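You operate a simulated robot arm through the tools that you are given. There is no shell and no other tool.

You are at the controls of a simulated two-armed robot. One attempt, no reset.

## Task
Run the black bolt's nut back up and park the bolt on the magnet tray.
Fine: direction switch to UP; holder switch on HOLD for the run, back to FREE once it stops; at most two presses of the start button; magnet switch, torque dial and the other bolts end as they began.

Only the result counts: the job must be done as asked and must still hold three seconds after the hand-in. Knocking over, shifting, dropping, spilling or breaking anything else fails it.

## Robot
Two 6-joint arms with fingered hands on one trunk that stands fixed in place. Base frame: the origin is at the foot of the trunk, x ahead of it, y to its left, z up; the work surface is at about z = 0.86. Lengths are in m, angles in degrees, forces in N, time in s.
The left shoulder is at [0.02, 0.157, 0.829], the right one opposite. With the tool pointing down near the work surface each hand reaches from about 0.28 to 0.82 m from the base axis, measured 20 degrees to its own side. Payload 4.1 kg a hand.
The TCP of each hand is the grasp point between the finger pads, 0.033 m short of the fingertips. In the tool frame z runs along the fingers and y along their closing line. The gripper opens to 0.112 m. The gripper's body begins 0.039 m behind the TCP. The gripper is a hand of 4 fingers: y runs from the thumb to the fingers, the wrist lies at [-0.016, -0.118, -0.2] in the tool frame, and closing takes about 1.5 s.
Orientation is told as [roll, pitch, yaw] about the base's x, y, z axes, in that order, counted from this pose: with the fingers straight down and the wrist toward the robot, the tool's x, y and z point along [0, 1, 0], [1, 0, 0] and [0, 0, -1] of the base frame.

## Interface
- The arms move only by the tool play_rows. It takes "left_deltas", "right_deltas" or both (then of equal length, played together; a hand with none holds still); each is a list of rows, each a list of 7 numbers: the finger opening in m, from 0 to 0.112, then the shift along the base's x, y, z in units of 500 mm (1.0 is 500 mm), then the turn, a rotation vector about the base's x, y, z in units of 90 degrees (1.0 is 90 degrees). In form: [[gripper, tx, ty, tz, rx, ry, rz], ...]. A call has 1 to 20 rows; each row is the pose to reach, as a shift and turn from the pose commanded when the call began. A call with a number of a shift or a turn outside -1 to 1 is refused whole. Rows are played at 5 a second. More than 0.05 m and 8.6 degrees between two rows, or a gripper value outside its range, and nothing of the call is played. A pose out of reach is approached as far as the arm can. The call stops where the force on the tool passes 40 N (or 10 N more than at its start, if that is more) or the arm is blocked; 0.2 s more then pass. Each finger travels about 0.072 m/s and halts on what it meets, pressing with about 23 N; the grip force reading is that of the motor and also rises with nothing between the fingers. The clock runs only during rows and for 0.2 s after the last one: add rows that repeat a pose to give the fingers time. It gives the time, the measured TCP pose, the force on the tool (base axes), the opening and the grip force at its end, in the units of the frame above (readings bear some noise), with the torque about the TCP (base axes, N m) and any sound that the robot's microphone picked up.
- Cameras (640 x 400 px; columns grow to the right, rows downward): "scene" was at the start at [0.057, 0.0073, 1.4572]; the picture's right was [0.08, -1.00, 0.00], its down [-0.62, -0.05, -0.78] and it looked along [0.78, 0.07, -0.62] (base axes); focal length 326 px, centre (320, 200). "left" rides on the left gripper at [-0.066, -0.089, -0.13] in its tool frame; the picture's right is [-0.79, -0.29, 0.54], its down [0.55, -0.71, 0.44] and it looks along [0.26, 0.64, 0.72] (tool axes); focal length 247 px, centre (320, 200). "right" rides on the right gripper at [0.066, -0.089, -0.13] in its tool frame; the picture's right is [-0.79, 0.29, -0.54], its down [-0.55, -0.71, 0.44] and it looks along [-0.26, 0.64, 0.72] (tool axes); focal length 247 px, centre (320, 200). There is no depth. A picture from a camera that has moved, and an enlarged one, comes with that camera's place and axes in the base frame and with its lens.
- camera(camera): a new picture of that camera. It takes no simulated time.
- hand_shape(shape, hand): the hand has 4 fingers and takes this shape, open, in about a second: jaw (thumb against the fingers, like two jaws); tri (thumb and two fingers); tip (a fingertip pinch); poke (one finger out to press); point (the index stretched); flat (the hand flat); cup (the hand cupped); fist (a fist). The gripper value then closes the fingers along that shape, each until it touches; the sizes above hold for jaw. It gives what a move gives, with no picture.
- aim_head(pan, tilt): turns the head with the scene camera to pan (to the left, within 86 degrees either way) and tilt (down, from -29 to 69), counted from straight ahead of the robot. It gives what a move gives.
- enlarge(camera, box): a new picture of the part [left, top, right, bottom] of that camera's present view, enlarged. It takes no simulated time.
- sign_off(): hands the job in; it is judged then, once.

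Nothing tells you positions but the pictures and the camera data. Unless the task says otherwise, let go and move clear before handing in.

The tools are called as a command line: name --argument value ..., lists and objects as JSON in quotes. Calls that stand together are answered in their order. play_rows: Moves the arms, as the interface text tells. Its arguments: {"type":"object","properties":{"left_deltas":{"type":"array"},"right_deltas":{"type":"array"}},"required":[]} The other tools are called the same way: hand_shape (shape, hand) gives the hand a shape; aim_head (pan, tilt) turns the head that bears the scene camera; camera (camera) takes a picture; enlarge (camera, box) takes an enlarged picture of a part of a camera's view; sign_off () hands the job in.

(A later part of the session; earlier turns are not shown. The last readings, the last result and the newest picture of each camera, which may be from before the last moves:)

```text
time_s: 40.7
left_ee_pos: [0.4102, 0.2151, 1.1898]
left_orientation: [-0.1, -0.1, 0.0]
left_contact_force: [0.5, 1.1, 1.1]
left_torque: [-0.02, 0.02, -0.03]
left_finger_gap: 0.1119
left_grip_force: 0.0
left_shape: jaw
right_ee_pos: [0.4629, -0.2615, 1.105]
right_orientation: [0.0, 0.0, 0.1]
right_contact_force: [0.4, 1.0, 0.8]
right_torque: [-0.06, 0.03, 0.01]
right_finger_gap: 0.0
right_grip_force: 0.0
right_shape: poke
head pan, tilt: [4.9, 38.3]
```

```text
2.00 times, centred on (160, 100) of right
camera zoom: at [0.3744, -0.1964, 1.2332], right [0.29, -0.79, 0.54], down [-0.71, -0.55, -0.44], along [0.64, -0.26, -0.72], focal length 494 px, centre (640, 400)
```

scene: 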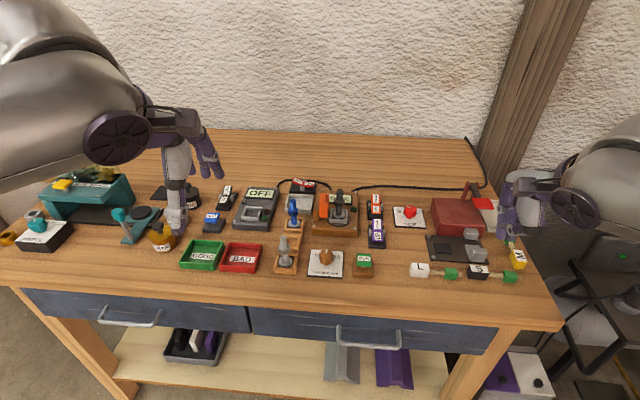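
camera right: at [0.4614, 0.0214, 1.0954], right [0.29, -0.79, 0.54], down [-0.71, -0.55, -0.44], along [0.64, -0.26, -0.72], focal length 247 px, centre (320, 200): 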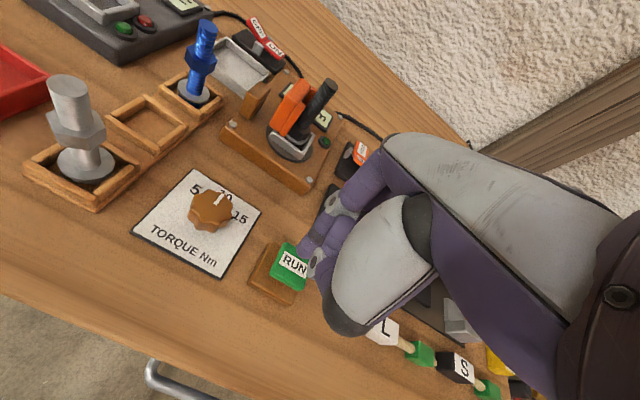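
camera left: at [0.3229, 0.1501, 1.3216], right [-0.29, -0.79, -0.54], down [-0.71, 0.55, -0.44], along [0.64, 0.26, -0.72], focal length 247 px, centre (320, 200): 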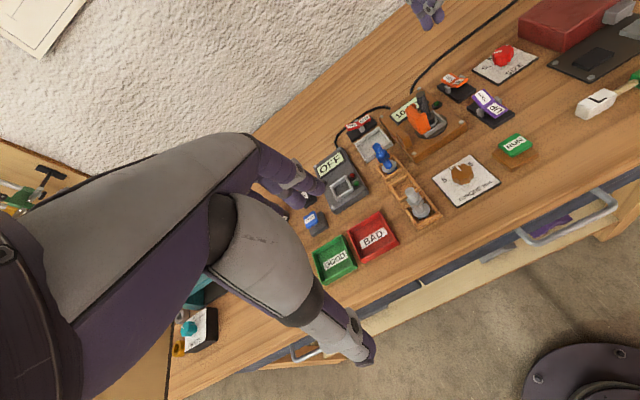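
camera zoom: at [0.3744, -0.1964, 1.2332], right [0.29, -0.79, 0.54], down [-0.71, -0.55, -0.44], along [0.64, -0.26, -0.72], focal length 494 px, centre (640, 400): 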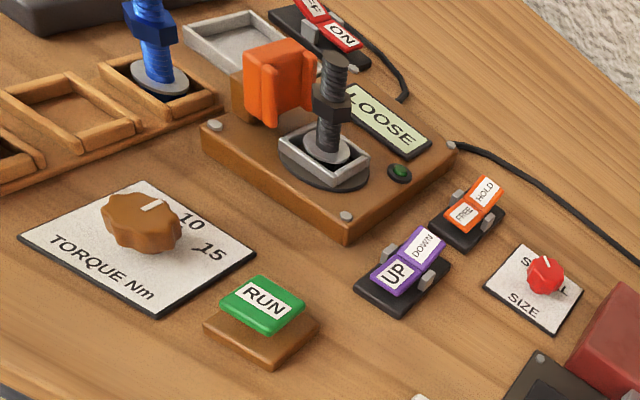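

All is as wanted: HOLD is released to FREE, the clamp is open, direction is UP, the display reads LOOSE and the magnet is still ON. The bolt top is at about (0.700, 0.014, 0.980), and the tray spans about x 0.73–0.81, y 0.09–0.16. I'll study the bolt and the left hand's fingers before grasping.

enlarge --camera "scene" --box '[312, 184, 368, 224]'

enlarge --camera "scene" --box '[110, 90, 240, 250]'

enlarge --camera "left" --box '[380, 80, 460, 140]'

enlarge --camera "right" --box '[100, 10, 200, 90]'

camera --camera "left"

```text
10.00 times, centred on (340, 204) of scene
camera zoom: at [0.0572, 0.0074, 1.4572], right [0.08, -1.0, 0.0], down [-0.62, -0.05, -0.78], along [0.78, 0.07, -0.62], focal length 3257 px, centre (120, 160)
```

zoom: 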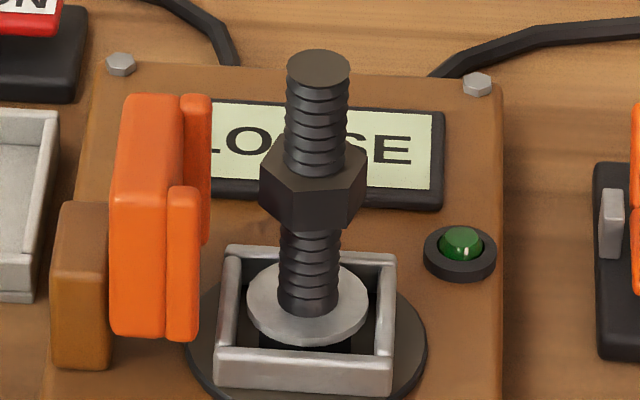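

```text
2.50 times, centred on (175, 170) of scene
camera zoom: at [0.0572, 0.0074, 1.4572], right [0.08, -1.0, 0.0], down [-0.62, -0.05, -0.78], along [0.78, 0.07, -0.62], focal length 814 px, centre (682, 275)
```

zoom: 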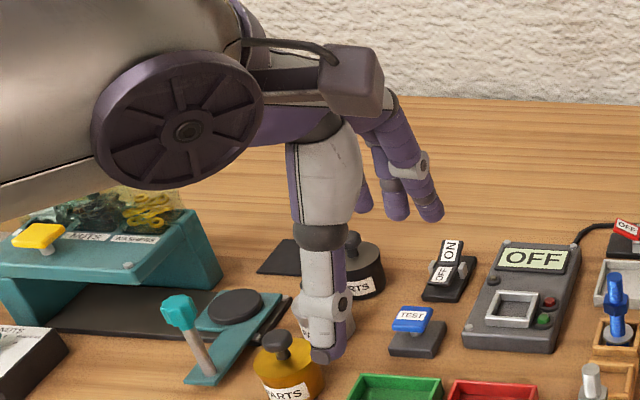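

```text
6.67 times, centred on (420, 110) of left
camera zoom: at [0.323, 0.1502, 1.3215], right [-0.29, -0.79, -0.54], down [-0.71, 0.55, -0.44], along [0.64, 0.26, -0.72], focal length 1646 px, centre (-347, 800)
```

zoom: 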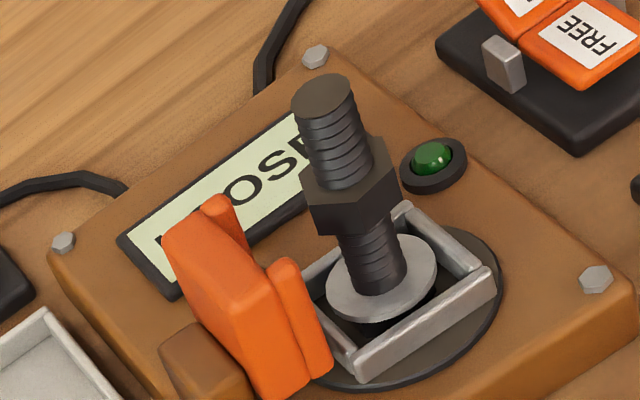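

```text
5.00 times, centred on (150, 50) of right
camera zoom: at [0.3744, -0.1964, 1.2332], right [0.29, -0.79, 0.54], down [-0.71, -0.55, -0.44], along [0.64, -0.26, -0.72], focal length 1235 px, centre (1170, 950)
```

zoom: 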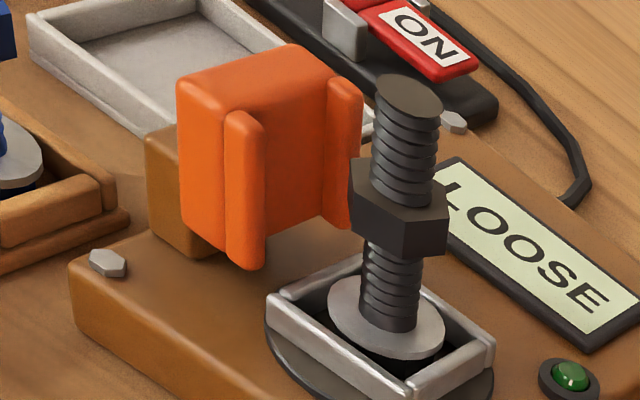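

```text
taken
camera left: at [0.323, 0.1502, 1.3215], right [-0.29, -0.79, -0.54], down [-0.71, 0.55, -0.44], along [0.64, 0.26, -0.72], focal length 247 px, centre (320, 200)
```

left: 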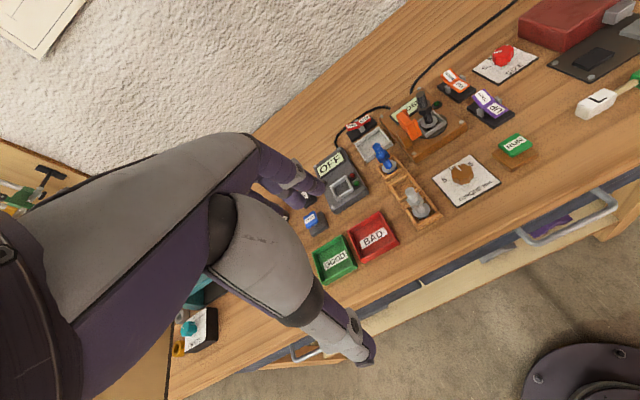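

The nut now sits at about z 0.936–0.951, with some 29 mm of bare thread above it up to 0.980. The open clamp is just left of the bolt (y ≥ 0.042, up to z ≈ 0.953), so a narrow fingertip grip from above is wanted. I'll look at the left hand's "tip" and "tri" shapes.

hand_shape --hand "left" --shape "tip"

enlarge --camera "scene" --box '[130, 100, 240, 240]'

camera --camera "left"

hand_shape --hand "left" --shape "tri"

enlarge --camera "scene" --box '[130, 100, 240, 240]'

camera --camera "left"

```text
time_s: 41.6
left_ee_pos: [0.4106, 0.215, 1.1907]
left_orientation: [0.1, 0.0, 0.1]
left_contact_force: [0.0, -0.4, -0.3]
left_torque: [-0.02, -0.04, -0.01]
left_finger_gap: 0.1122
left_grip_force: 0.1
left_shape: tip
right_ee_pos: [0.4644, -0.2619, 1.1048]
right_orientation: [0.1, 0.1, 0.1]
right_contact_force: [0.2, -0.7, -0.7]
right_torque: [-0.01, -0.03, -0.01]
right_finger_gap: 0.0001
right_grip_force: 0.0
right_shape: poke
head pan, tilt: [4.9, 38.3]
```

```text
2.86 times, centred on (185, 170) of scene
camera zoom: at [0.057, 0.0073, 1.4572], right [0.08, -1.0, 0.0], down [-0.62, -0.05, -0.78], along [0.78, 0.07, -0.62], focal length 931 px, centre (706, 286)
```

zoom: 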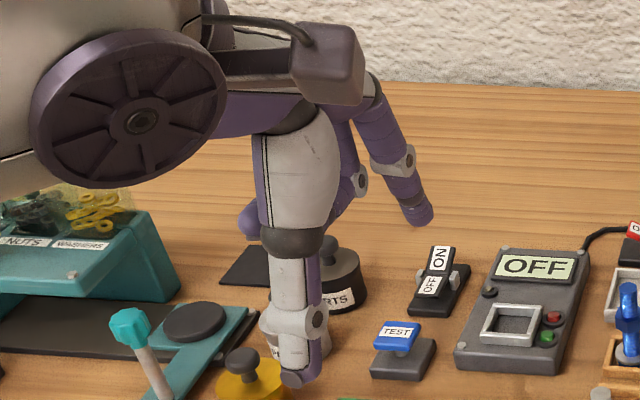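

```text
taken
camera left: at [0.3229, 0.1501, 1.3216], right [-0.29, -0.79, -0.54], down [-0.71, 0.55, -0.44], along [0.64, 0.26, -0.72], focal length 247 px, centre (320, 200)
```

left: 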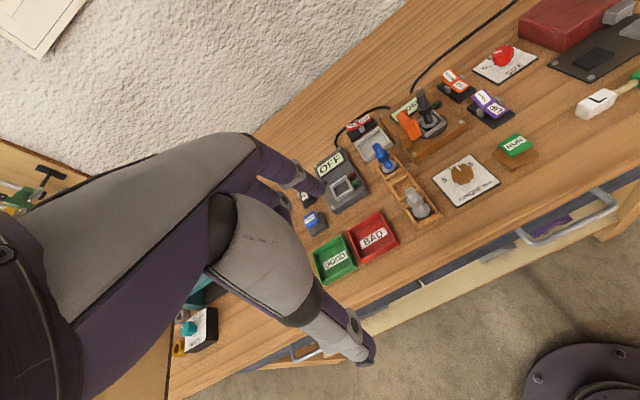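

```text
time_s: 42.5
left_ee_pos: [0.4107, 0.2164, 1.1912]
left_orientation: [0.0, 0.0, 0.0]
left_contact_force: [-0.4, 0.2, -0.1]
left_torque: [0.02, -0.03, 0.0]
left_finger_gap: 0.1118
left_grip_force: 0.1
left_shape: tri
right_ee_pos: [0.4631, -0.2615, 1.1057]
right_orientation: [0.1, -0.1, 0.1]
right_contact_force: [-0.1, -0.3, -0.1]
right_torque: [0.01, 0.01, 0.0]
right_finger_gap: 0.0001
right_grip_force: 0.1
right_shape: poke
head pan, tilt: [4.9, 38.3]
```

```text
2.86 times, centred on (185, 170) of scene
camera zoom: at [0.057, 0.0073, 1.4572], right [0.08, -1.0, 0.0], down [-0.62, -0.05, -0.78], along [0.78, 0.07, -0.62], focal length 931 px, centre (706, 286)
```

zoom: 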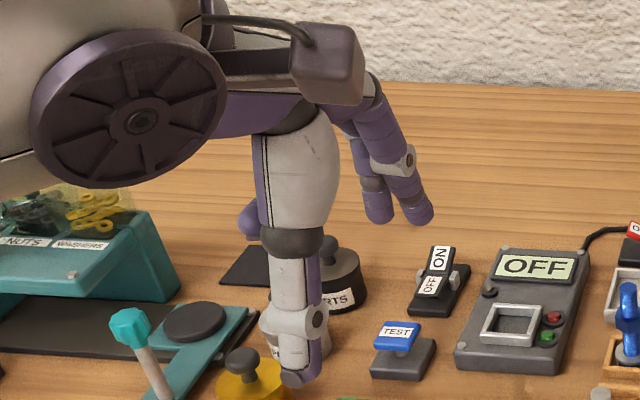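

```text
taken
camera left: at [0.3229, 0.1501, 1.3216], right [-0.29, -0.79, -0.54], down [-0.71, 0.55, -0.44], along [0.64, 0.26, -0.72], focal length 247 px, centre (320, 200)
```

left: 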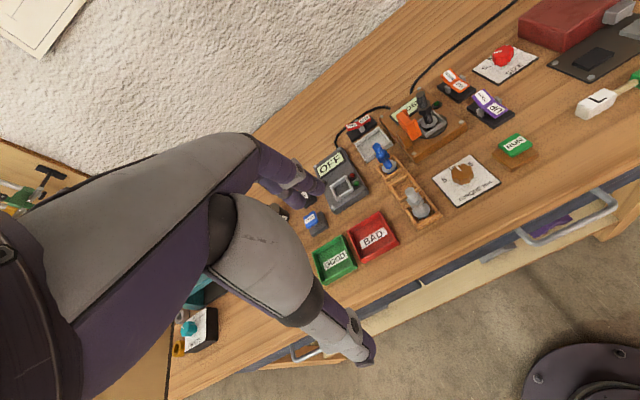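

"tri" leaves the thumb opposing the index and middle fingers around the TCP, with the ring finger tucked away, which is good for a round bolt beside the clamp. I'll test how these fingers close in free air to about the bolt's thickness, viewing from the scene camera.

play_rows --left_deltas '[[0.09, 0, 0, 0, 0, 0, 0], [0.06, 0, 0, 0, 0, 0, 0], [0.04, 0, 0, 0, 0, 0, 0], [0.02, 0, 0, 0, 0, 0, 0], [0.02, 0, 0, 0, 0, 0, 0], [0.02, 0, 0, 0, 0, 0, 0], [0.02, 0, 0, 0, 0, 0, 0]]'

enlarge --camera "scene" --box '[130, 100, 240, 240]'

camera --camera "left"

camera --camera "right"

```text
time_s: 44.1
left_ee_pos: [0.4113, 0.2146, 1.1909]
left_orientation: [0.0, 0.0, 0.0]
left_contact_force: [-0.8, -1.3, -0.3]
left_torque: [-0.04, -0.01, 0.0]
left_finger_gap: 0.0203
left_grip_force: 0.1
left_shape: tri
right_ee_pos: [0.4634, -0.2613, 1.104]
right_orientation: [0.0, -0.1, 0.1]
right_contact_force: [0.6, -0.2, 0.8]
right_torque: [0.0, -0.03, 0.0]
right_finger_gap: 0.0
right_grip_force: 0.0
right_shape: poke
head pan, tilt: [4.9, 38.3]
```

```text
2.86 times, centred on (185, 170) of scene
camera zoom: at [0.057, 0.0073, 1.4572], right [0.08, -1.0, 0.0], down [-0.62, -0.05, -0.78], along [0.78, 0.07, -0.62], focal length 931 px, centre (706, 286)
```

zoom: 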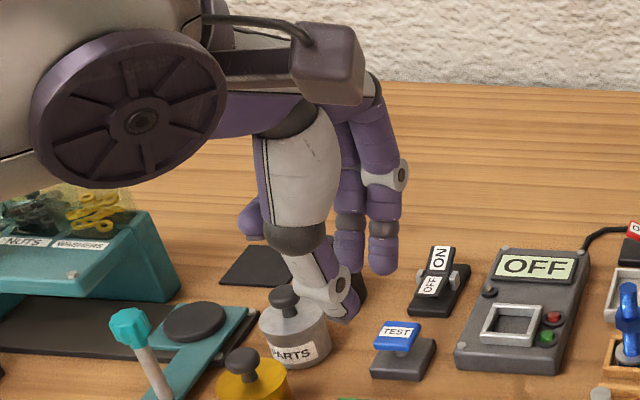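

```text
taken
camera left: at [0.3229, 0.1501, 1.3216], right [-0.29, -0.79, -0.54], down [-0.71, 0.55, -0.44], along [0.64, 0.26, -0.72], focal length 247 px, centre (320, 200)
```

left: 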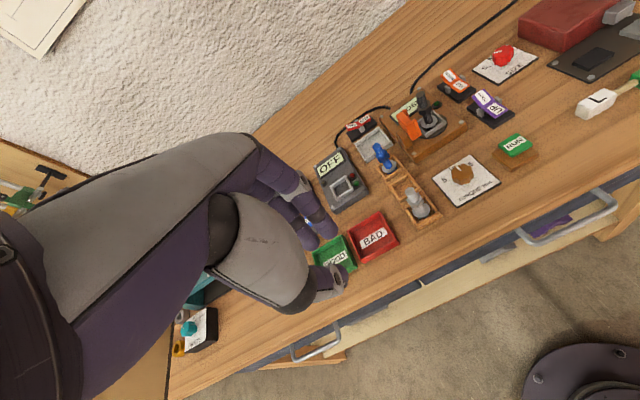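

```text
taken
camera right: at [0.3747, -0.1963, 1.2333], right [0.29, -0.79, 0.54], down [-0.71, -0.55, -0.44], along [0.64, -0.26, -0.72], focal length 247 px, centre (320, 200)
```

right: 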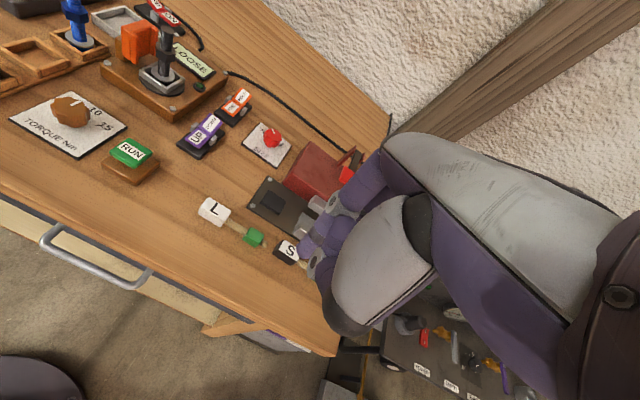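

With the fingers closed, the tips hang straight down about 33 mm below the TCP, with the thumb folding in from the robot side, so it's a clean three-point grip. I'll open to about 60 mm and bring the left hand near the bolt, staying within reach.

play_rows --left_deltas '[[0.06, 0.05, -0.05, -0.036, 0, 0, 0], [0.06, 0.108, -0.106, -0.075, 0, 0, 0], [0.06, 0.162, -0.159, -0.112, 0, 0, 0], [0.06, 0.216, -0.212, -0.15, 0, 0, 0], [0.06, 0.27, -0.265, -0.187, 0, 0, 0], [0.06, 0.324, -0.318, -0.225, 0, 0, 0], [0.06, 0.378, -0.37, -0.262, 0, 0, 0], [0.06, 0.44, -0.402, -0.28, 0, 0, 0], [0.06, 0.5, -0.402, -0.29, 0, 0, 0], [0.06, 0.5, -0.402, -0.29, 0, 0, 0]]'

camera --camera "left"

camera --camera "scene"

enlarge --camera "right" --box '[60, 0, 240, 120]'

```text
time_s: 46.3
left_ee_pos: [0.6596, 0.0113, 1.0462]
left_orientation: [0.0, 0.0, -0.1]
left_contact_force: [-0.9, 0.5, 0.7]
left_torque: [0.01, -0.01, 0.0]
left_finger_gap: 0.0595
left_grip_force: 0.1
left_shape: tri
right_ee_pos: [0.4639, -0.2619, 1.1043]
right_orientation: [0.0, -0.1, 0.1]
right_contact_force: [-0.2, -0.2, -0.5]
right_torque: [0.04, -0.02, -0.02]
right_finger_gap: 0.0001
right_grip_force: 0.0
right_shape: poke
head pan, tilt: [4.9, 38.3]
```

```text
taken
camera left: at [0.5708, -0.053, 1.177], right [-0.29, -0.79, -0.54], down [-0.71, 0.55, -0.44], along [0.64, 0.26, -0.72], focal length 247 px, centre (320, 200)
```

left: 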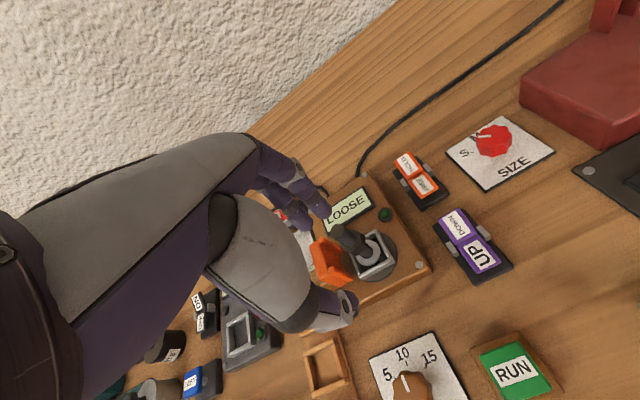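

```text
taken
```

scene: 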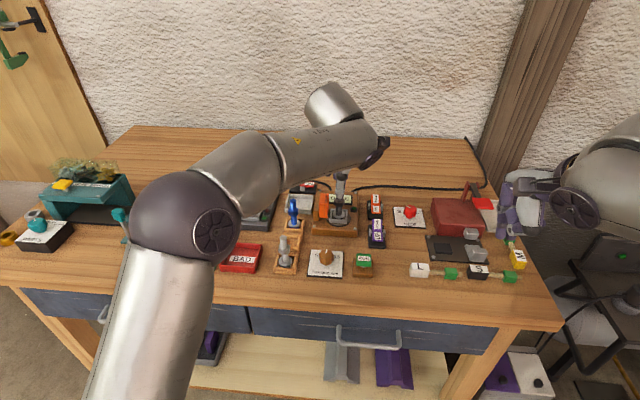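

```text
3.33 times, centred on (150, 60) of right
camera zoom: at [0.3746, -0.1963, 1.2334], right [0.29, -0.79, 0.54], down [-0.71, -0.55, -0.44], along [0.64, -0.26, -0.72], focal length 823 px, centre (887, 667)
```

zoom: 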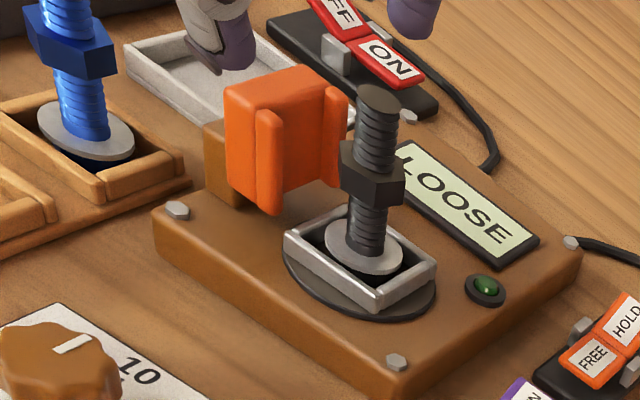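

The left hand is just short of the bolt, in good shape. I'll move forward over the bolt with the fingertips still above its top, then check alignment.

play_rows --left_deltas '[[0.06, 0.03, 0.002, 0, 0, 0, 0], [0.06, 0.06, 0.002, -0.01, 0, 0, 0], [0.06, 0.081, 0.002, -0.024, 0, 0, 0], [0.06, 0.081, 0.002, -0.024, 0, 0, 0]]'

enlarge --camera "right" --box '[100, 0, 220, 80]'

enlarge --camera "scene" --box '[300, 130, 396, 220]'

enlarge --camera "left" --box '[260, 160, 420, 300]'

```text
time_s: 47.3
left_ee_pos: [0.7017, 0.0137, 1.034]
left_orientation: [0.0, 0.0, 0.0]
left_contact_force: [-0.8, 0.1, 0.5]
left_torque: [0.02, 0.02, 0.03]
left_finger_gap: 0.0596
left_grip_force: 0.0
left_shape: tri
right_ee_pos: [0.4633, -0.2621, 1.1051]
right_orientation: [0.0, -0.1, 0.1]
right_contact_force: [0.1, -1.0, 0.4]
right_torque: [-0.03, 0.0, 0.01]
right_finger_gap: 0.0002
right_grip_force: 0.0
right_shape: poke
head pan, tilt: [4.9, 38.3]
```

```text
5.00 times, centred on (160, 40) of right
camera zoom: at [0.3746, -0.1963, 1.2334], right [0.29, -0.79, 0.54], down [-0.71, -0.55, -0.44], along [0.64, -0.26, -0.72], focal length 1235 px, centre (1120, 1000)
```

zoom: 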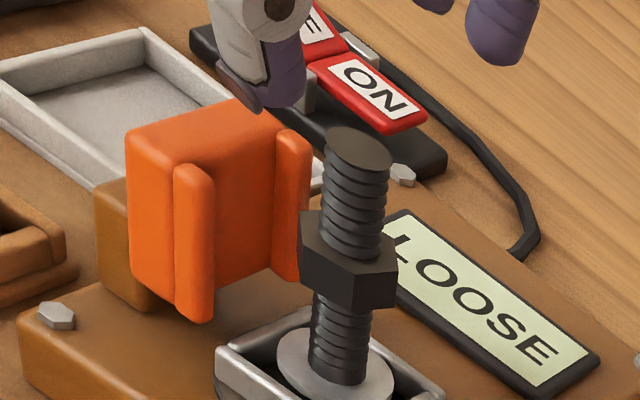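

```text
4.44 times, centred on (348, 175) of scene
camera zoom: at [0.057, 0.0073, 1.4572], right [0.08, -1.0, 0.0], down [-0.62, -0.05, -0.78], along [0.78, 0.07, -0.62], focal length 1448 px, centre (196, 311)
```

zoom: 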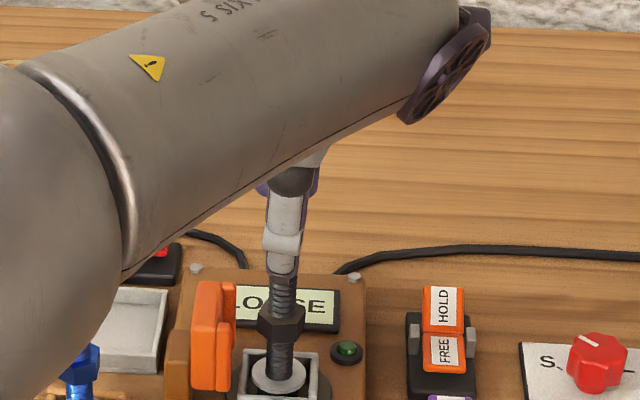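

```text
2.86 times, centred on (340, 230) of left
camera zoom: at [0.6138, -0.0514, 1.1644], right [-0.29, -0.79, -0.54], down [-0.71, 0.55, -0.44], along [0.64, 0.26, -0.72], focal length 706 px, centre (263, 114)
```

zoom: 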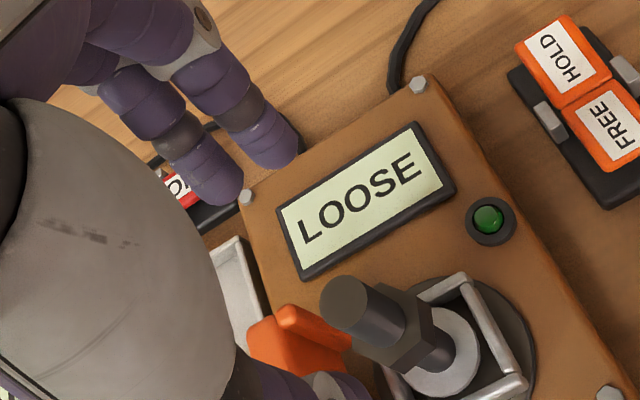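

The fingers straddle the bolt: thumb on the near side, two fingers on the far side, aligned in y. The bolt axis reads (0.699, 0.0135), so I'll shift 3 mm back and lower until the fingertips are just above the nut.

play_rows --left_deltas '[[0.06, -0.006, -0.002, -0.03, 0, 0, 0], [0.06, -0.006, -0.002, -0.06, 0, 0, 0], [0.06, -0.006, -0.002, -0.08, 0, 0, 0], [0.06, -0.006, -0.002, -0.094, 0, 0, 0], [0.06, -0.006, -0.002, -0.094, 0, 0, 0]]'

enlarge --camera "right" --box '[100, 0, 220, 80]'

enlarge --camera "scene" --box '[300, 160, 380, 230]'

enlarge --camera "left" --box '[260, 160, 420, 300]'

```text
time_s: 48.5
left_ee_pos: [0.6973, 0.0135, 0.9856]
left_orientation: [0.0, 0.1, 0.0]
left_contact_force: [0.0, 0.0, -0.4]
left_torque: [-0.03, 0.04, -0.01]
left_finger_gap: 0.0598
left_grip_force: 0.1
left_shape: tri
right_ee_pos: [0.4619, -0.2613, 1.1051]
right_orientation: [-0.1, 0.0, 0.1]
right_contact_force: [-0.5, 0.4, 1.0]
right_torque: [0.07, 0.04, -0.01]
right_finger_gap: 0.0001
right_grip_force: 0.1
right_shape: poke
head pan, tilt: [4.9, 38.3]
```

```text
5.00 times, centred on (160, 40) of right
camera zoom: at [0.3747, -0.1963, 1.2333], right [0.29, -0.79, 0.54], down [-0.71, -0.55, -0.44], along [0.64, -0.26, -0.72], focal length 1235 px, centre (1120, 1000)
```

zoom: 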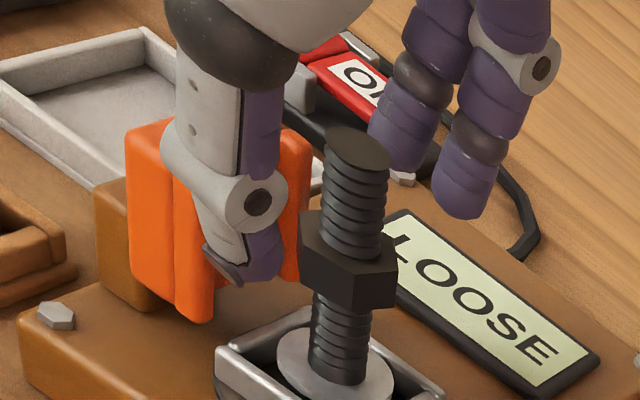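

```text
5.71 times, centred on (340, 195) of scene
camera zoom: at [0.057, 0.0073, 1.4572], right [0.08, -1.0, 0.0], down [-0.62, -0.05, -0.78], along [0.78, 0.07, -0.62], focal length 1861 px, centre (206, 229)
```

zoom: 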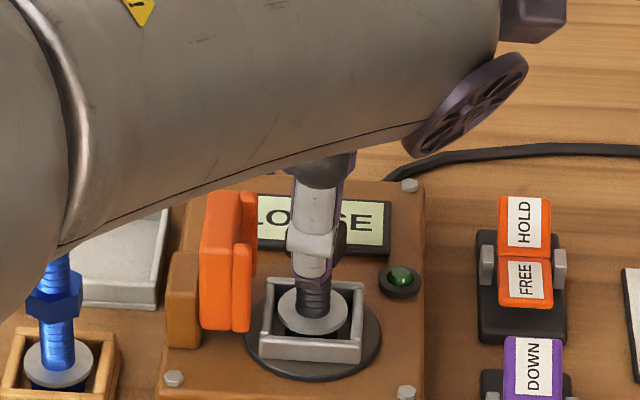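

```text
2.86 times, centred on (340, 230) of left
camera zoom: at [0.6104, -0.0509, 1.1162], right [-0.29, -0.79, -0.54], down [-0.71, 0.55, -0.44], along [0.64, 0.26, -0.72], focal length 706 px, centre (263, 114)
```

zoom: 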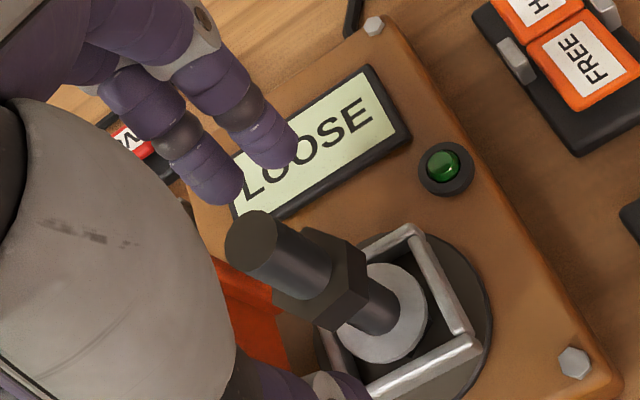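

The bolt top is between thumb and fingers at the right height. I'll close the grip on the bare thread.

play_rows --left_deltas '[[0.045, 0, 0, 0, 0, 0, 0], [0.03, 0, 0, 0, 0, 0, 0], [0.02, 0, 0, 0, 0, 0, 0], [0.01, 0, 0, 0, 0, 0, 0], [0.0, 0, 0, 0, 0, 0, 0], [0.0, 0, 0, 0, 0, 0, 0], [0.0, 0, 0, 0, 0, 0, 0], [0.0, 0, 0, 0, 0, 0, 0]]'

enlarge --camera "right" --box '[100, 0, 220, 80]'

enlarge --camera "scene" --box '[300, 160, 380, 230]'

enlarge --camera "left" --box '[260, 160, 420, 300]'

```text
time_s: 50.3
left_ee_pos: [0.6988, 0.0138, 0.9858]
left_orientation: [0.1, -0.1, 0.0]
left_contact_force: [0.0, -0.2, 0.4]
left_torque: [0.0, -0.03, 0.0]
left_finger_gap: 0.0058
left_grip_force: 22.9
left_shape: tri
right_ee_pos: [0.4632, -0.262, 1.1042]
right_orientation: [0.0, 0.0, 0.2]
right_contact_force: [0.9, 0.3, 0.0]
right_torque: [-0.04, 0.02, 0.0]
right_finger_gap: 0.0
right_grip_force: 0.0
right_shape: poke
head pan, tilt: [4.9, 38.3]
```

```text
5.00 times, centred on (160, 40) of right
camera zoom: at [0.3747, -0.1963, 1.2333], right [0.29, -0.79, 0.54], down [-0.71, -0.55, -0.44], along [0.64, -0.26, -0.72], focal length 1235 px, centre (1120, 1000)
```

zoom: 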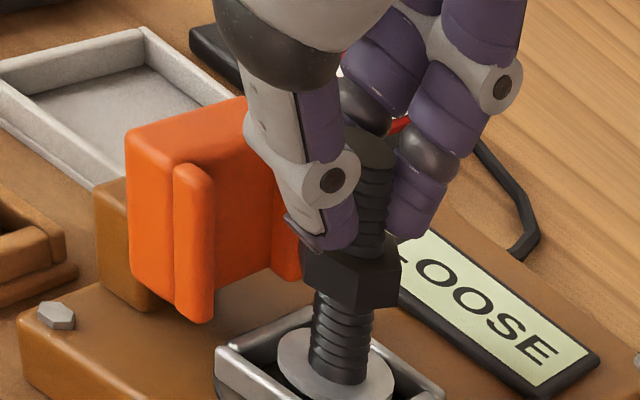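

```text
5.71 times, centred on (340, 195) of scene
camera zoom: at [0.057, 0.0073, 1.4572], right [0.08, -1.0, 0.0], down [-0.62, -0.05, -0.78], along [0.78, 0.07, -0.62], focal length 1861 px, centre (206, 229)
```

zoom: 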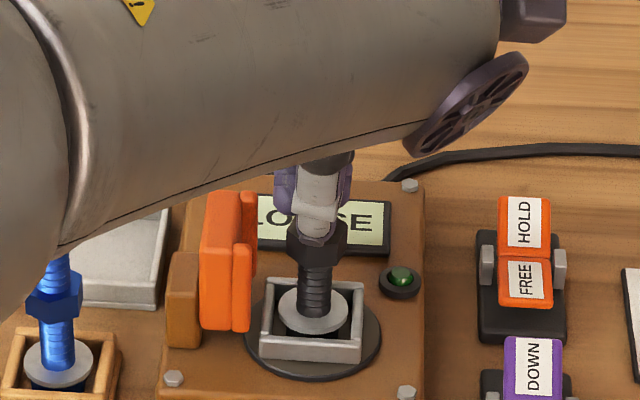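

```text
2.86 times, centred on (340, 230) of left
camera zoom: at [0.6104, -0.051, 1.1162], right [-0.29, -0.79, -0.54], down [-0.71, 0.55, -0.44], along [0.64, 0.26, -0.72], focal length 706 px, centre (263, 114)
```

zoom: 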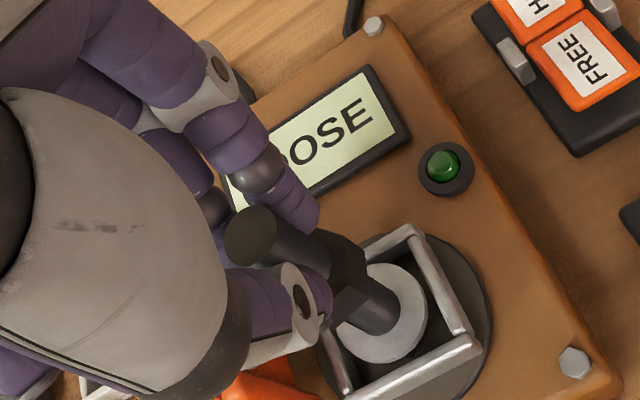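

The grip holds the thread just above the nut with 23 N and the bolt hasn't moved. I'll lift straight up a few centimetres, slowly, and check.

play_rows --left_deltas '[[0.0, 0, 0, 0.01, 0, 0, 0], [0.0, 0, 0, 0.025, 0, 0, 0], [0.0, 0, 0, 0.04, 0, 0, 0], [0.0, 0, 0, 0.055, 0, 0, 0], [0.0, 0, 0, 0.07, 0, 0, 0], [0.0, 0, 0, 0.08, 0, 0, 0], [0.0, 0, 0, 0.08, 0, 0, 0]]'

enlarge --camera "right" --box '[100, 0, 220, 80]'

enlarge --camera "scene" --box '[300, 160, 380, 230]'

```text
time_s: 51.9
left_ee_pos: [0.6978, 0.0147, 1.0282]
left_orientation: [0.0, 0.0, 0.0]
left_contact_force: [-0.4, -0.3, -1.6]
left_torque: [0.01, 0.03, 0.02]
left_finger_gap: 0.0059
left_grip_force: 23.5
left_shape: tri
right_ee_pos: [0.4639, -0.262, 1.1049]
right_orientation: [0.1, -0.1, 0.2]
right_contact_force: [-0.7, 1.0, -0.4]
right_torque: [-0.02, 0.03, -0.01]
right_finger_gap: 0.0
right_grip_force: 0.1
right_shape: poke
head pan, tilt: [4.9, 38.3]
```

```text
5.00 times, centred on (160, 40) of right
camera zoom: at [0.3747, -0.1963, 1.2333], right [0.29, -0.79, 0.54], down [-0.71, -0.55, -0.44], along [0.64, -0.26, -0.72], focal length 1235 px, centre (1120, 1000)
```

zoom: 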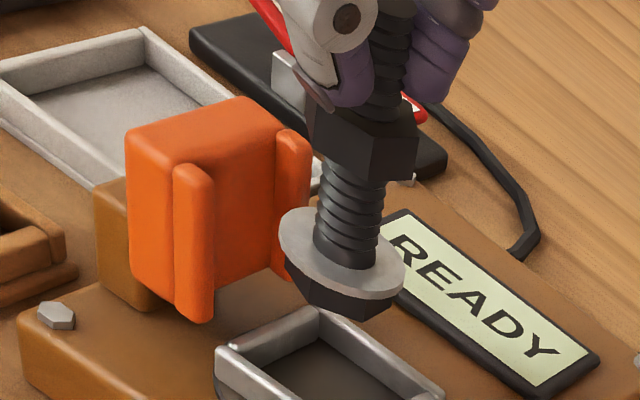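

```text
5.71 times, centred on (340, 195) of scene
camera zoom: at [0.0571, 0.0073, 1.4572], right [0.08, -1.0, 0.0], down [-0.62, -0.05, -0.78], along [0.78, 0.07, -0.62], focal length 1861 px, centre (206, 229)
```

zoom: 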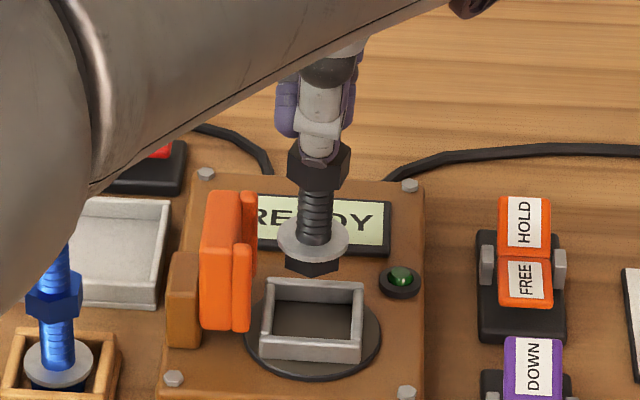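

The bolt came out cleanly and hangs upright; it has a hex head under the disc, and its bottom is about 0.099 below the TCP. Before carrying it, I'll measure the tray edges and floor more closely.

enlarge --camera "scene" --box '[284, 180, 324, 210]'

enlarge --camera "right" --box '[80, 0, 160, 50]'

camera --camera "left"

camera --camera "scene"

```text
13.33 times, centred on (304, 195) of scene
camera zoom: at [0.0571, 0.0073, 1.4572], right [0.08, -1.0, 0.0], down [-0.62, -0.05, -0.78], along [0.78, 0.07, -0.62], focal length 4343 px, centre (533, 267)
```

zoom: 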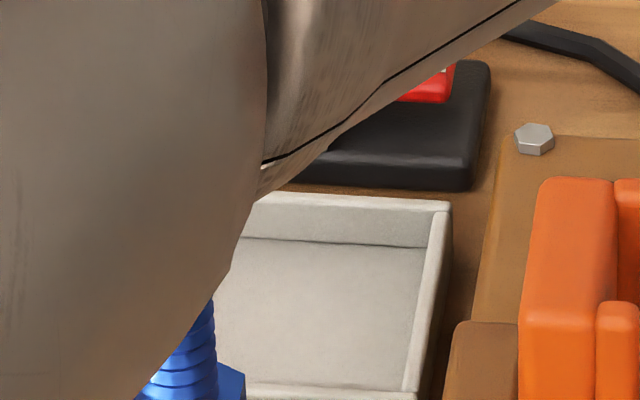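

```text
8.00 times, centred on (120, 25) of right
camera zoom: at [0.3747, -0.1963, 1.2333], right [0.29, -0.79, 0.54], down [-0.71, -0.55, -0.44], along [0.64, -0.26, -0.72], focal length 1976 px, centre (1920, 1600)
```

zoom: 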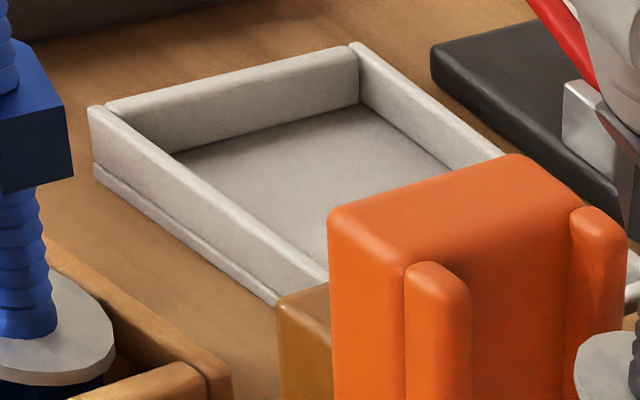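

```text
taken
camera left: at [0.611, -0.0504, 1.1579], right [-0.29, -0.79, -0.54], down [-0.71, 0.55, -0.44], along [0.64, 0.26, -0.72], focal length 247 px, centre (320, 200)
```

left: 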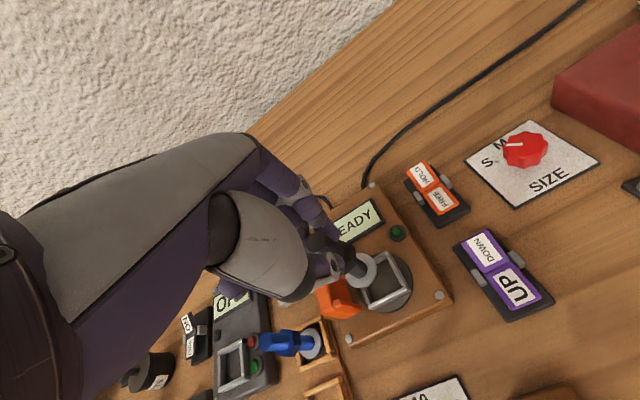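

```text
taken
```

scene: 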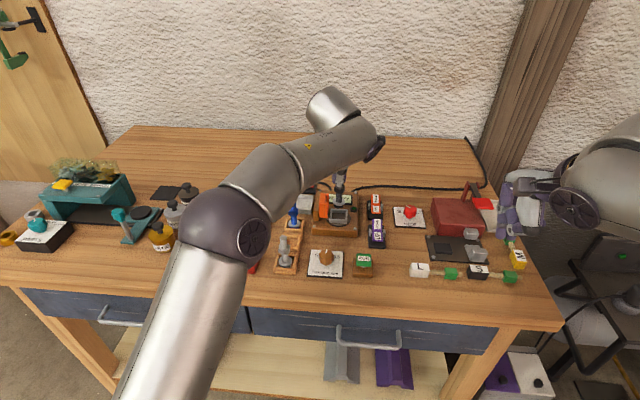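

The tray interior is about x 0.749–0.807, y 0.094–0.160, with its rim at 0.875. With the hand fully vertical that is right at the arm's limit, so I'll tilt the hand 5° forward, which gives comfortable reach and only a slight lean of the bolt. First I lift over the clamp and move left.

play_rows --left_deltas '[[0.0, -0.002, 0, 0.03, 0, -0.015, 0], [0.0, -0.004, 0, 0.06, 0, -0.035, 0], [0.0, -0.006, 0, 0.09, 0, -0.0556, 0], [0.0, -0.006, 0.03, 0.09, 0, -0.0556, 0], [0.0, -0.006, 0.065, 0.09, 0, -0.0556, 0], [0.0, -0.006, 0.1, 0.09, 0, -0.0556, 0], [0.0, -0.006, 0.13, 0.09, 0, -0.0556, 0], [0.0, -0.006, 0.13, 0.09, 0, -0.0556, 0]]'

enlarge --camera "right" --box '[60, 0, 200, 80]'

enlarge --camera "scene" --box '[270, 150, 370, 230]'

camera --camera "left"

```text
time_s: 53.7
left_ee_pos: [0.6944, 0.0797, 1.0733]
left_orientation: [0.0, -4.9, 0.0]
left_contact_force: [0.0, 0.3, -1.9]
left_torque: [-0.02, 0.01, -0.02]
left_finger_gap: 0.0058
left_grip_force: 23.2
left_shape: tri
right_ee_pos: [0.4631, -0.2623, 1.1038]
right_orientation: [0.0, -0.1, 0.1]
right_contact_force: [0.8, 0.7, -0.5]
right_torque: [0.0, -0.01, 0.01]
right_finger_gap: 0.0
right_grip_force: 0.1
right_shape: poke
head pan, tilt: [4.9, 38.3]
```

```text
4.57 times, centred on (130, 40) of right
camera zoom: at [0.3747, -0.1964, 1.2333], right [0.29, -0.79, 0.54], down [-0.71, -0.55, -0.44], along [0.64, -0.26, -0.72], focal length 1129 px, centre (1189, 931)
```

zoom: 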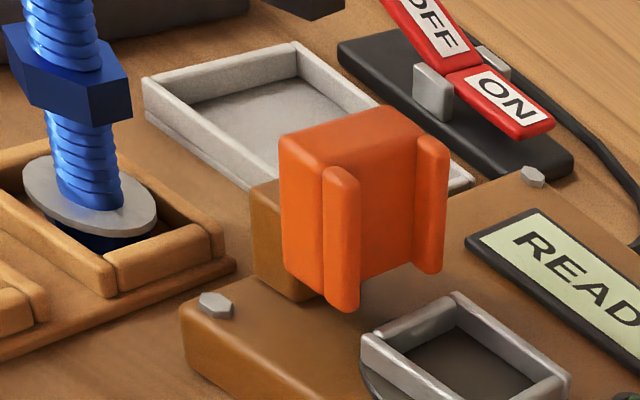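

```text
5.00 times, centred on (320, 190) of scene
camera zoom: at [0.0571, 0.0073, 1.4572], right [0.08, -1.0, 0.0], down [-0.62, -0.05, -0.78], along [0.78, 0.07, -0.62], focal length 1629 px, centre (320, 250)
```

zoom: 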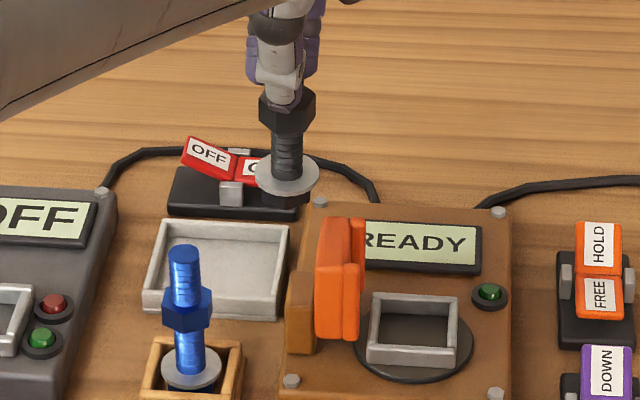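

```text
taken
camera left: at [0.5965, 0.0138, 1.1952], right [-0.24, -0.79, -0.56], down [-0.67, 0.55, -0.5], along [0.7, 0.26, -0.66], focal length 247 px, centre (320, 200)
```

left: 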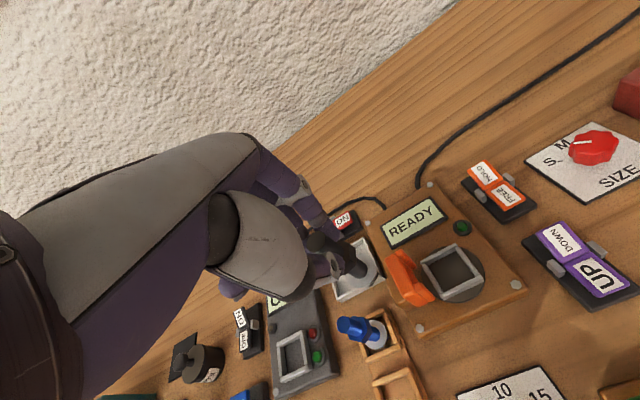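

The bolt is clear of the clamp and the way to the tray is open. I'll move diagonally forward and down until the bolt's foot is just above the tray rim.

play_rows --left_deltas '[[0.0, 0.02, 0.014, -0.018, 0, 0, 0], [0.0, 0.05, 0.035, -0.045, 0, 0, 0], [0.0, 0.081, 0.057, -0.077, 0, 0, 0], [0.0, 0.1, 0.071, -0.107, 0, 0, 0], [0.0, 0.121, 0.085, -0.137, 0, 0, 0], [0.0, 0.135, 0.092, -0.157, 0, 0, 0], [0.0, 0.146, 0.097, -0.173, 0, 0, 0], [0.0, 0.146, 0.097, -0.173, 0, 0, 0]]'

enlarge --camera "right" --box '[60, 0, 200, 80]'

enlarge --camera "scene" --box '[270, 150, 370, 230]'

enlarge --camera "left" --box '[260, 160, 460, 300]'

```text
time_s: 55.5
left_ee_pos: [0.7685, 0.128, 0.9844]
left_orientation: [0.1, -5.0, 0.0]
left_contact_force: [0.4, 1.2, -1.7]
left_torque: [0.04, 0.0, -0.01]
left_finger_gap: 0.0058
left_grip_force: 23.6
left_shape: tri
right_ee_pos: [0.463, -0.2617, 1.1047]
right_orientation: [0.0, 0.0, 0.1]
right_contact_force: [-0.3, -1.1, 0.5]
right_torque: [-0.03, 0.04, 0.01]
right_finger_gap: 0.0
right_grip_force: 0.0
right_shape: poke
head pan, tilt: [4.9, 38.3]
```

```text
4.57 times, centred on (130, 40) of right
camera zoom: at [0.3747, -0.1963, 1.2333], right [0.29, -0.79, 0.54], down [-0.71, -0.55, -0.44], along [0.64, -0.26, -0.72], focal length 1129 px, centre (1189, 931)
```

zoom: 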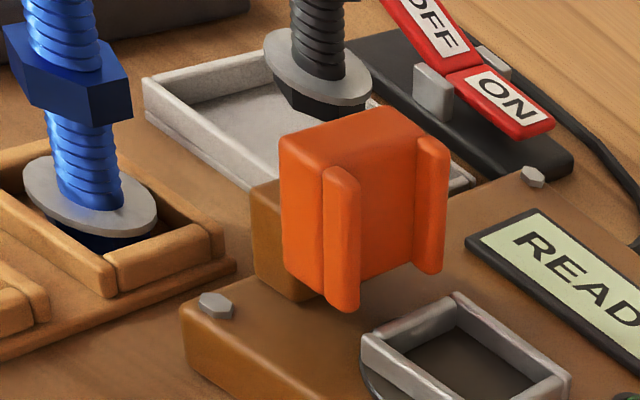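

```text
5.00 times, centred on (320, 190) of scene
camera zoom: at [0.057, 0.0073, 1.4572], right [0.08, -1.0, 0.0], down [-0.62, -0.05, -0.78], along [0.78, 0.07, -0.62], focal length 1629 px, centre (320, 250)
```

zoom: 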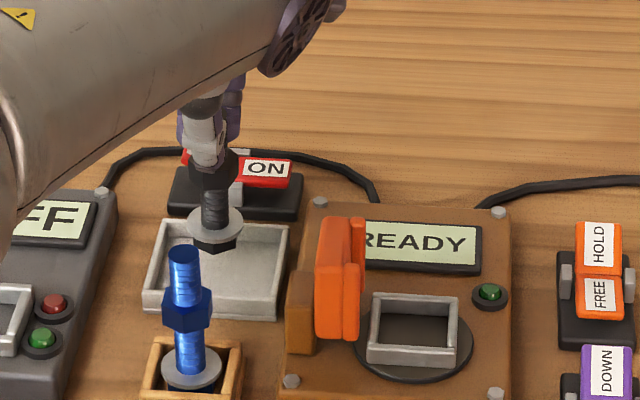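

```text
2.86 times, centred on (360, 230) of left
camera zoom: at [0.6693, 0.0627, 1.106], right [-0.24, -0.79, -0.56], down [-0.67, 0.55, -0.5], along [0.7, 0.26, -0.66], focal length 706 px, centre (206, 114)
```

zoom: 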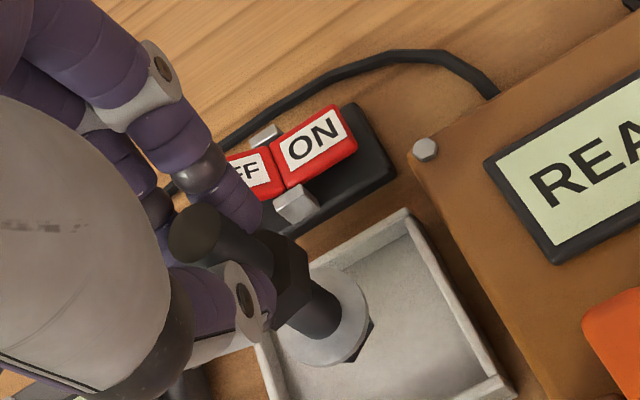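

The bolt's foot is over the tray interior, about 2 cm above the floor, and the fingers are clear of the magnet switch. I'll lower slowly, watching the force.

play_rows --left_deltas '[[0.0, 0, 0, -0.008, 0, 0, 0], [0.0, 0, 0, -0.016, 0, 0, 0], [0.0, 0, 0, -0.024, 0, 0, 0], [0.0, 0, 0, -0.03, 0, 0, 0], [0.0, 0, 0, -0.03, 0, 0, 0]]'

enlarge --camera "right" --box '[60, 0, 200, 80]'

enlarge --camera "scene" --box '[280, 170, 340, 220]'

enlarge --camera "left" --box '[260, 160, 460, 300]'

```text
time_s: 56.7
left_ee_pos: [0.7686, 0.1265, 0.9691]
left_orientation: [0.1, -5.1, 0.0]
left_contact_force: [1.0, 0.2, -2.1]
left_torque: [0.0, -0.01, -0.03]
left_finger_gap: 0.0057
left_grip_force: 23.6
left_shape: tri
right_ee_pos: [0.4643, -0.2616, 1.1046]
right_orientation: [-0.1, 0.0, 0.1]
right_contact_force: [-1.1, 0.0, 0.8]
right_torque: [0.01, -0.01, 0.0]
right_finger_gap: 0.0005
right_grip_force: 0.0
right_shape: poke
head pan, tilt: [4.9, 38.3]
```

```text
4.57 times, centred on (130, 40) of right
camera zoom: at [0.3747, -0.1963, 1.2333], right [0.29, -0.79, 0.54], down [-0.71, -0.55, -0.44], along [0.64, -0.26, -0.72], focal length 1129 px, centre (1189, 931)
```

zoom: 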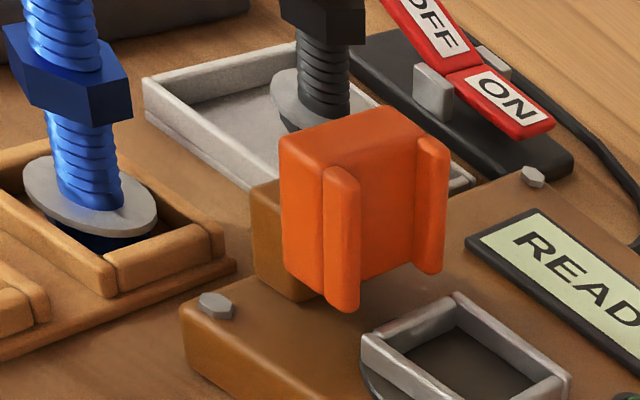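

```text
8.00 times, centred on (310, 195) of scene
camera zoom: at [0.0571, 0.0073, 1.4572], right [0.08, -1.0, 0.0], down [-0.62, -0.05, -0.78], along [0.78, 0.07, -0.62], focal length 2606 px, centre (400, 240)
```

zoom: 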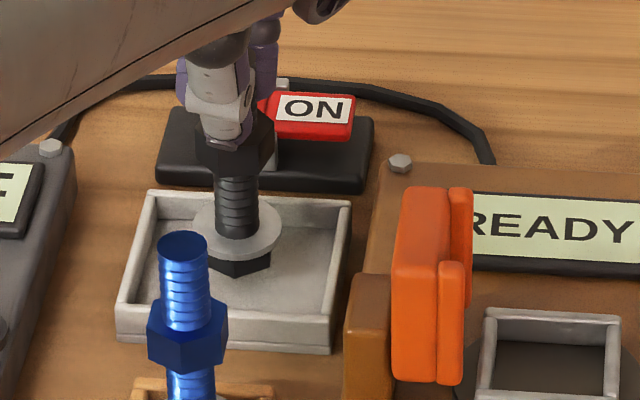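

```text
2.86 times, centred on (360, 230) of left
camera zoom: at [0.6703, 0.0616, 1.0916], right [-0.24, -0.79, -0.56], down [-0.67, 0.55, -0.5], along [0.7, 0.26, -0.66], focal length 706 px, centre (206, 114)
```

zoom: 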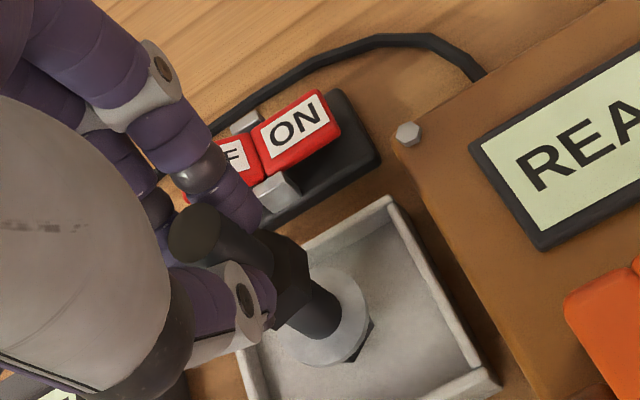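

Not touching yet (only the bolt's weight on the sensor). I'll continue down in 2 mm steps.

play_rows --left_deltas '[[0.0, 0, 0.002, -0.004, 0, 0, 0], [0.0, 0, 0.002, -0.008, 0, 0, 0], [0.0, 0, 0.002, -0.012, 0, 0, 0], [0.0, 0, 0.002, -0.012, 0, 0, 0]]'

enlarge --camera "scene" --box '[280, 170, 340, 220]'

```text
time_s: 57.7
left_ee_pos: [0.7687, 0.1283, 0.966]
left_orientation: [-0.1, -5.0, 0.0]
left_contact_force: [-0.7, -0.2, -1.2]
left_torque: [0.02, 0.02, -0.01]
left_finger_gap: 0.0056
left_grip_force: 23.8
left_shape: tri
right_ee_pos: [0.4644, -0.2609, 1.105]
right_orientation: [0.1, 0.1, 0.2]
right_contact_force: [0.7, 0.8, -0.4]
right_torque: [0.0, 0.0, 0.03]
right_finger_gap: 0.0
right_grip_force: 0.1
right_shape: poke
head pan, tilt: [4.9, 38.3]
```

```text
8.00 times, centred on (310, 195) of scene
camera zoom: at [0.0571, 0.0073, 1.4572], right [0.08, -1.0, 0.0], down [-0.62, -0.05, -0.78], along [0.78, 0.07, -0.62], focal length 2606 px, centre (400, 240)
```

zoom: 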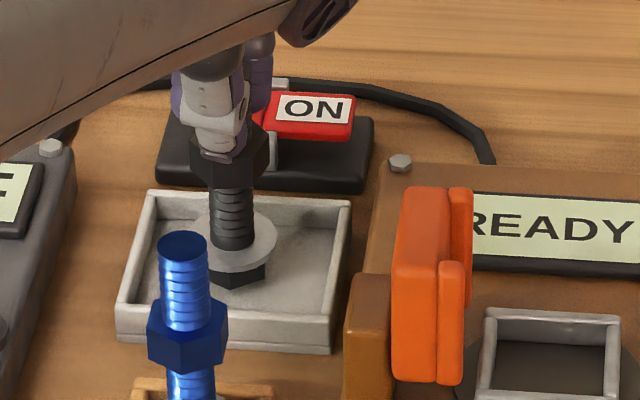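

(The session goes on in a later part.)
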